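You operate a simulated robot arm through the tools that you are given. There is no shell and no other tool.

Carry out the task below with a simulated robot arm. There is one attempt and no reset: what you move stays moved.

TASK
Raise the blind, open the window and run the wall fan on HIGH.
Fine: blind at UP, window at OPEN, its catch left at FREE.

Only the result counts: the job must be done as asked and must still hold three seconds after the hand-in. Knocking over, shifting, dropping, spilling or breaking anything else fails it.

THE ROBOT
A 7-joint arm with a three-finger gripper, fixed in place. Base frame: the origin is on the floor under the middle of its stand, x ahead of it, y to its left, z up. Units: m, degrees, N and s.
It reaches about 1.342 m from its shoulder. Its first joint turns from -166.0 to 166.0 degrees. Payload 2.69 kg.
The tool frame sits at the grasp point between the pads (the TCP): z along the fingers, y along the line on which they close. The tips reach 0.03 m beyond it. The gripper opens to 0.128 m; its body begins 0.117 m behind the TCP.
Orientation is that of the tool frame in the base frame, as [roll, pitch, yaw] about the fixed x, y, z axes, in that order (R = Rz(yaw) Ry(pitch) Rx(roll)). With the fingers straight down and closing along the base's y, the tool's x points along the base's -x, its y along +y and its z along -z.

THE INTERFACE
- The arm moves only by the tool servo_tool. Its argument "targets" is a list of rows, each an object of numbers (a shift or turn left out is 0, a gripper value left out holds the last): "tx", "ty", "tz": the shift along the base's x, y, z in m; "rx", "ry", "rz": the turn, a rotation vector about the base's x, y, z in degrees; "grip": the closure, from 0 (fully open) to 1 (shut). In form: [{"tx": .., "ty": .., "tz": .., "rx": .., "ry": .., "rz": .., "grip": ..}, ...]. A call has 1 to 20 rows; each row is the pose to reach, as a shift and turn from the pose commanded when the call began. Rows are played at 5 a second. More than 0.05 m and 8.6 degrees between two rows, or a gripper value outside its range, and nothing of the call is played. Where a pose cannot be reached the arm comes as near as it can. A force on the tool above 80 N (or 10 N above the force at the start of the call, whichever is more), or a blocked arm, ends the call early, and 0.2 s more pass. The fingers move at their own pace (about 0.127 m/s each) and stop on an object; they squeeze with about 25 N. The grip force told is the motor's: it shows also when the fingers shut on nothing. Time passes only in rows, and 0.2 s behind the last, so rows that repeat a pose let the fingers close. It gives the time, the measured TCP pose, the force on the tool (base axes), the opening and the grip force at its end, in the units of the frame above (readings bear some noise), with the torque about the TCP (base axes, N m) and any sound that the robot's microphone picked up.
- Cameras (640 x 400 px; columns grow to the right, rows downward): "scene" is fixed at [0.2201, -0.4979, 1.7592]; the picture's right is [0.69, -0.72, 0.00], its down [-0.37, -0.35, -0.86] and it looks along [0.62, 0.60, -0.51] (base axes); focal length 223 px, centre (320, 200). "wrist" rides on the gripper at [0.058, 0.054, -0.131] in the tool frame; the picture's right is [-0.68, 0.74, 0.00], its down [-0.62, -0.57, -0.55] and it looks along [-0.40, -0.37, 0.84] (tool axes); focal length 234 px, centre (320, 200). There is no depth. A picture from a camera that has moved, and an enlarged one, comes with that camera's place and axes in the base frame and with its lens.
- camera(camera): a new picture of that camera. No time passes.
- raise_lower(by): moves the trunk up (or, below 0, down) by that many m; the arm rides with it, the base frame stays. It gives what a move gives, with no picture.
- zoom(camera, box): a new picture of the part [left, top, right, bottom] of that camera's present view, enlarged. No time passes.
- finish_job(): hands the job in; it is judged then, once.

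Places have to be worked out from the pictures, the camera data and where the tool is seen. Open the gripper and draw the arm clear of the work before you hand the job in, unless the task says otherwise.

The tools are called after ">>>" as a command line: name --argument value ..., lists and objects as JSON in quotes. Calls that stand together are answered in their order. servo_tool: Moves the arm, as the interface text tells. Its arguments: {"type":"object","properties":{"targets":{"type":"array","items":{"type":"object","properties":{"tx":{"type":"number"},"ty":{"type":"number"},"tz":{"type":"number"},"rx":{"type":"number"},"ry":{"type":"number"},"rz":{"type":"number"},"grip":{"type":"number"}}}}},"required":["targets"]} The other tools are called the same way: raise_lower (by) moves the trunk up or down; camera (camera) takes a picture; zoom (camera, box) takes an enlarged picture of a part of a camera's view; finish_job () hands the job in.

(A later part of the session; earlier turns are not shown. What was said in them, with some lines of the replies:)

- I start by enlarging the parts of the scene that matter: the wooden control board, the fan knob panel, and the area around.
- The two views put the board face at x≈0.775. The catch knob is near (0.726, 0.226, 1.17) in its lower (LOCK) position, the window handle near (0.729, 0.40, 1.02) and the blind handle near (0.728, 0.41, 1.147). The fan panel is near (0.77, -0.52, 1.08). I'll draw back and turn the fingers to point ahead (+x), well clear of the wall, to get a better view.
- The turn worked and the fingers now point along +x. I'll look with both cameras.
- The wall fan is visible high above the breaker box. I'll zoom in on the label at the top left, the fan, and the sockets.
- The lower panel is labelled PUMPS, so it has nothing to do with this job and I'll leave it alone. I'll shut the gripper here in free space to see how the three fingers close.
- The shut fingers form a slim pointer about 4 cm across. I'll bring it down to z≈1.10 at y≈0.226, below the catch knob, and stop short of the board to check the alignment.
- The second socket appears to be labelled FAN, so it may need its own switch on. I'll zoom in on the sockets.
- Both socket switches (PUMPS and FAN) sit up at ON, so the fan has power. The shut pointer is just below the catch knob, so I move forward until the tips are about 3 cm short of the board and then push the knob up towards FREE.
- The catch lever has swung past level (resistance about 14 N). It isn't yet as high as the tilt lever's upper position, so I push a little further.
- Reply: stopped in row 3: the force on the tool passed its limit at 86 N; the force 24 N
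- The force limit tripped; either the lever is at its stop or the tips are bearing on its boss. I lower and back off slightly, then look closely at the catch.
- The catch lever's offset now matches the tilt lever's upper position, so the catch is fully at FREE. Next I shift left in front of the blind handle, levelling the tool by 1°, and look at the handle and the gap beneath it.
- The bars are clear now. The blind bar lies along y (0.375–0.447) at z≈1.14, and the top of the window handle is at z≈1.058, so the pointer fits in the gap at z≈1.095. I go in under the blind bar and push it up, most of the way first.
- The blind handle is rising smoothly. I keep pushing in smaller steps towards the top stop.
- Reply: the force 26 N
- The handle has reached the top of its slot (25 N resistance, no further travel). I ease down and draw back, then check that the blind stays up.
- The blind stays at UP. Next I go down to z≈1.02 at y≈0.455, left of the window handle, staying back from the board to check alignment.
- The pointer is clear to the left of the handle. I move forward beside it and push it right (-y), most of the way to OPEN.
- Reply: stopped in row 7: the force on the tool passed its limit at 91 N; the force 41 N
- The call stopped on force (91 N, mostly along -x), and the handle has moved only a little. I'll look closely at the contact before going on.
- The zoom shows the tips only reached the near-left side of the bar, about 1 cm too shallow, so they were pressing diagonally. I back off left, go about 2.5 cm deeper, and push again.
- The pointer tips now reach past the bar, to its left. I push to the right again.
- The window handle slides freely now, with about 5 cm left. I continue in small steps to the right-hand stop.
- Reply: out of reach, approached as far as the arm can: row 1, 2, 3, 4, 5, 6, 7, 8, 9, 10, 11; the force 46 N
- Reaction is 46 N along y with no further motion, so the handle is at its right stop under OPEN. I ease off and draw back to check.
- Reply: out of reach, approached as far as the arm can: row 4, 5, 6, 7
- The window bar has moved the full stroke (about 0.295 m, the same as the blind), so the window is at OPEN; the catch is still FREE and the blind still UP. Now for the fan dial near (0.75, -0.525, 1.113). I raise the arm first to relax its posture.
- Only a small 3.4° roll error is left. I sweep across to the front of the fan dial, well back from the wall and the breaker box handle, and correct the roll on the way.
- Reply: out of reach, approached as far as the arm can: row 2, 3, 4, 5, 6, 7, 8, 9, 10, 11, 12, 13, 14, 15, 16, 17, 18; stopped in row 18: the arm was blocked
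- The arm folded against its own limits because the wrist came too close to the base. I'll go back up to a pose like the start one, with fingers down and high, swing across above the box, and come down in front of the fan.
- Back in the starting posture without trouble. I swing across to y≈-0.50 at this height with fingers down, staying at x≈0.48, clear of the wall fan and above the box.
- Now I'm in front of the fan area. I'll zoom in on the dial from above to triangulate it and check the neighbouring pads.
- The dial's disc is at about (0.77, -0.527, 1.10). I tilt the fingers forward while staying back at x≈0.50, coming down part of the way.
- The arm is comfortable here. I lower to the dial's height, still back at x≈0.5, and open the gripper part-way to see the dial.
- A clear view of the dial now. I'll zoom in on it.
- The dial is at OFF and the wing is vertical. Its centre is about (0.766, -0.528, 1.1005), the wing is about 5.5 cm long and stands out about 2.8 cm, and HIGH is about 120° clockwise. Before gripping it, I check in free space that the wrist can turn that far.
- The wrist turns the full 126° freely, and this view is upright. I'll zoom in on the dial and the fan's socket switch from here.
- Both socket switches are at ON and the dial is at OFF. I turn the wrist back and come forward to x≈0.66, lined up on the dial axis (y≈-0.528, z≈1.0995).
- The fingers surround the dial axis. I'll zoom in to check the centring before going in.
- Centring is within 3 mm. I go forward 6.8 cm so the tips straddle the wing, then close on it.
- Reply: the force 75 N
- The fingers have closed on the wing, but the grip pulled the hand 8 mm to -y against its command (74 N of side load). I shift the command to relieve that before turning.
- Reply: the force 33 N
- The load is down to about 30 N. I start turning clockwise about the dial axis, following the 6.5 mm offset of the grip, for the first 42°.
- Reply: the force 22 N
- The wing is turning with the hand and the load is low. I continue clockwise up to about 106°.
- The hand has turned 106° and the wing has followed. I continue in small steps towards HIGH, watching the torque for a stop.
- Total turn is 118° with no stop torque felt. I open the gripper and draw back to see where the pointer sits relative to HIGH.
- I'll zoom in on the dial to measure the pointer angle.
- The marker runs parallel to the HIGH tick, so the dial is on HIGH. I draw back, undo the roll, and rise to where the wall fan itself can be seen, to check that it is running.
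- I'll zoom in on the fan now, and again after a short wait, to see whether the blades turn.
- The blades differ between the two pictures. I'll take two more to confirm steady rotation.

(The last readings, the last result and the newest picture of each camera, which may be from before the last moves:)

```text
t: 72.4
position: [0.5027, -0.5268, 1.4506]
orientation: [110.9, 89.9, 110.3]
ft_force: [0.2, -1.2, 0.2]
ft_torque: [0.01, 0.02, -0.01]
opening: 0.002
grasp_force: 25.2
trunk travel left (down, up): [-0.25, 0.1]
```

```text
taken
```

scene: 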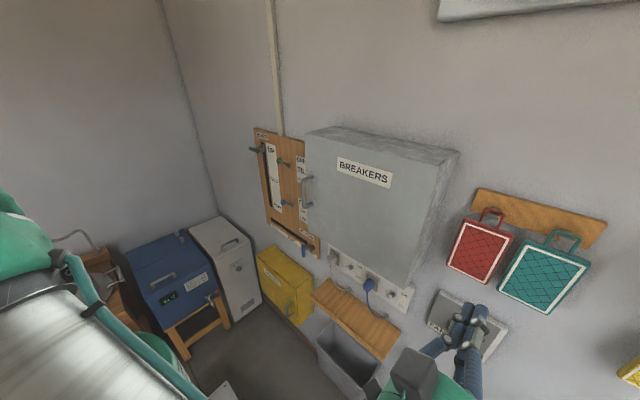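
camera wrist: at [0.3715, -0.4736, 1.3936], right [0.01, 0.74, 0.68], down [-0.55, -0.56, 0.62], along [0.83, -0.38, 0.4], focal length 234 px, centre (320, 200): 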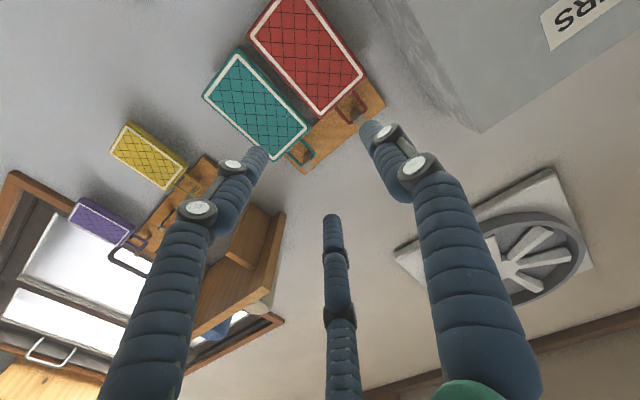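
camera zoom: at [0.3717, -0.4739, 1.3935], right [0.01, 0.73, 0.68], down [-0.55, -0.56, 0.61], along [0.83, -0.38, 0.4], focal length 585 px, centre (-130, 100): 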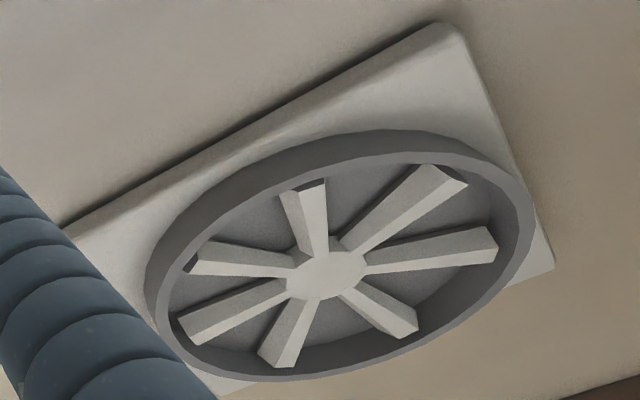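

The blades change from picture to picture, so the fan is running. Now I open the gripper, draw the arm back clear, and do a final check of all the controls.

>>> servo_tool --targets '[{"grip": 0.5, "tx": -0.02, "tz": 0.02}, {"grip": 0.0, "tx": -0.04, "tz": 0.05}, {"grip": 0.0, "tx": -0.06, "tz": 0.09}, {"grip": 0.0, "tx": -0.08, "tz": 0.13}, {"grip": 0.0, "tx": -0.08, "tz": 0.17}, {"grip": 0.0, "tx": -0.08, "tz": 0.17}]'

>>> zoom --camera "scene" --box '[235, 120, 335, 265]'

>>> zoom --camera "scene" --box '[440, 305, 490, 345]'

>>> camera --camera "scene"

>>> camera --camera "wrist"

```text
t: 73.8
position: [0.4246, -0.5278, 1.6234]
orientation: [111.9, 89.8, 111.3]
ft_force: [0.8, -0.1, -0.6]
ft_torque: [0.02, 0.03, -0.01]
opening: 0.1281
grasp_force: 0.1
trunk travel left (down, up): [-0.25, 0.1]
```

```text
2.76 times, centred on (285, 192) of scene
camera zoom: at [0.2201, -0.4979, 1.7592], right [0.69, -0.72, 0.0], down [-0.37, -0.35, -0.86], along [0.62, 0.6, -0.51], focal length 616 px, centre (417, 221)
```

zoom: 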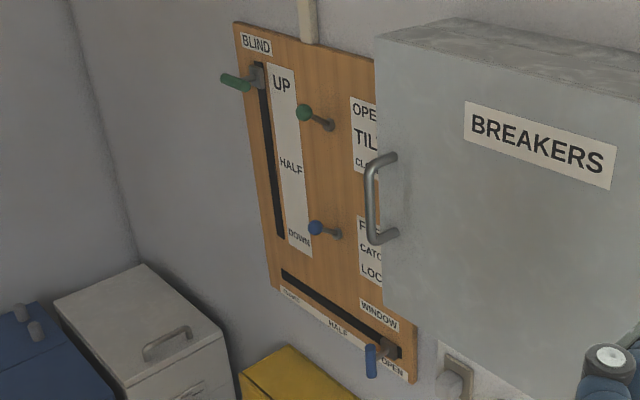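

```text
10.00 times, centred on (465, 325) of scene
camera zoom: at [0.2201, -0.4979, 1.7592], right [0.69, -0.72, 0.0], down [-0.37, -0.35, -0.86], along [0.62, 0.6, -0.51], focal length 2232 px, centre (-1130, -1050)
```

zoom: 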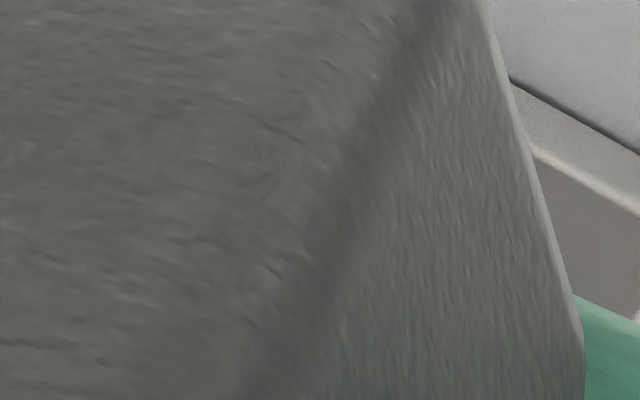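

```text
taken
```

scene: 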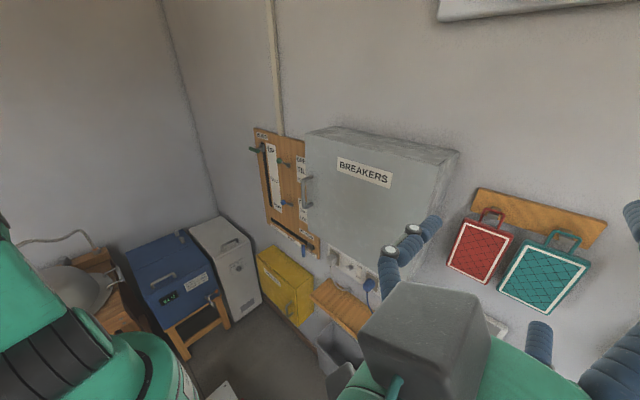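

```text
taken
camera wrist: at [0.2927, -0.4739, 1.5655], right [0.01, 0.73, 0.68], down [-0.55, -0.56, 0.61], along [0.83, -0.38, 0.4], focal length 234 px, centre (320, 200)
```

wrist: 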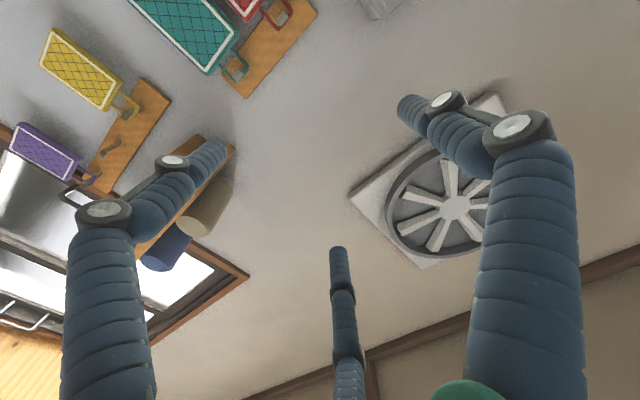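

The final views show the blind at UP, the window at OPEN, the catch at FREE and the tilt lever untouched, with nothing else disturbed. The dial pointed at HIGH after I released it and the fan is turning. The gripper is open and clear, so I hand the job in.

>>> finish_job

```text
The job is handed in.
```

I raised the blind, opened the window and set the wall fan to HIGH, then handed the job in. I don't have the judge's result.

- **Blind:** its handle is against the top stop at UP and stayed there when I let go.
- **Window:** I moved the catch from LOCK to FREE first, then slid the handle to its stop at OPEN. The catch is still at FREE.
- **Fan:** I turned the dial about 118° clockwise, and its marker lined up with the HIGH tick once released. The blades kept turning in pictures taken seconds apart. I saw no clear click or stop at HIGH, so its position rests on the pictures.

On my first push at the window handle the fingers were about 1 cm too shallow, and the move stopped on the force limit. I went in deeper and it slid without trouble. The final pictures show nothing else moved or knocked, and both socket switches were still at ON when I last saw them. The gripper is open and the arm is drawn back.
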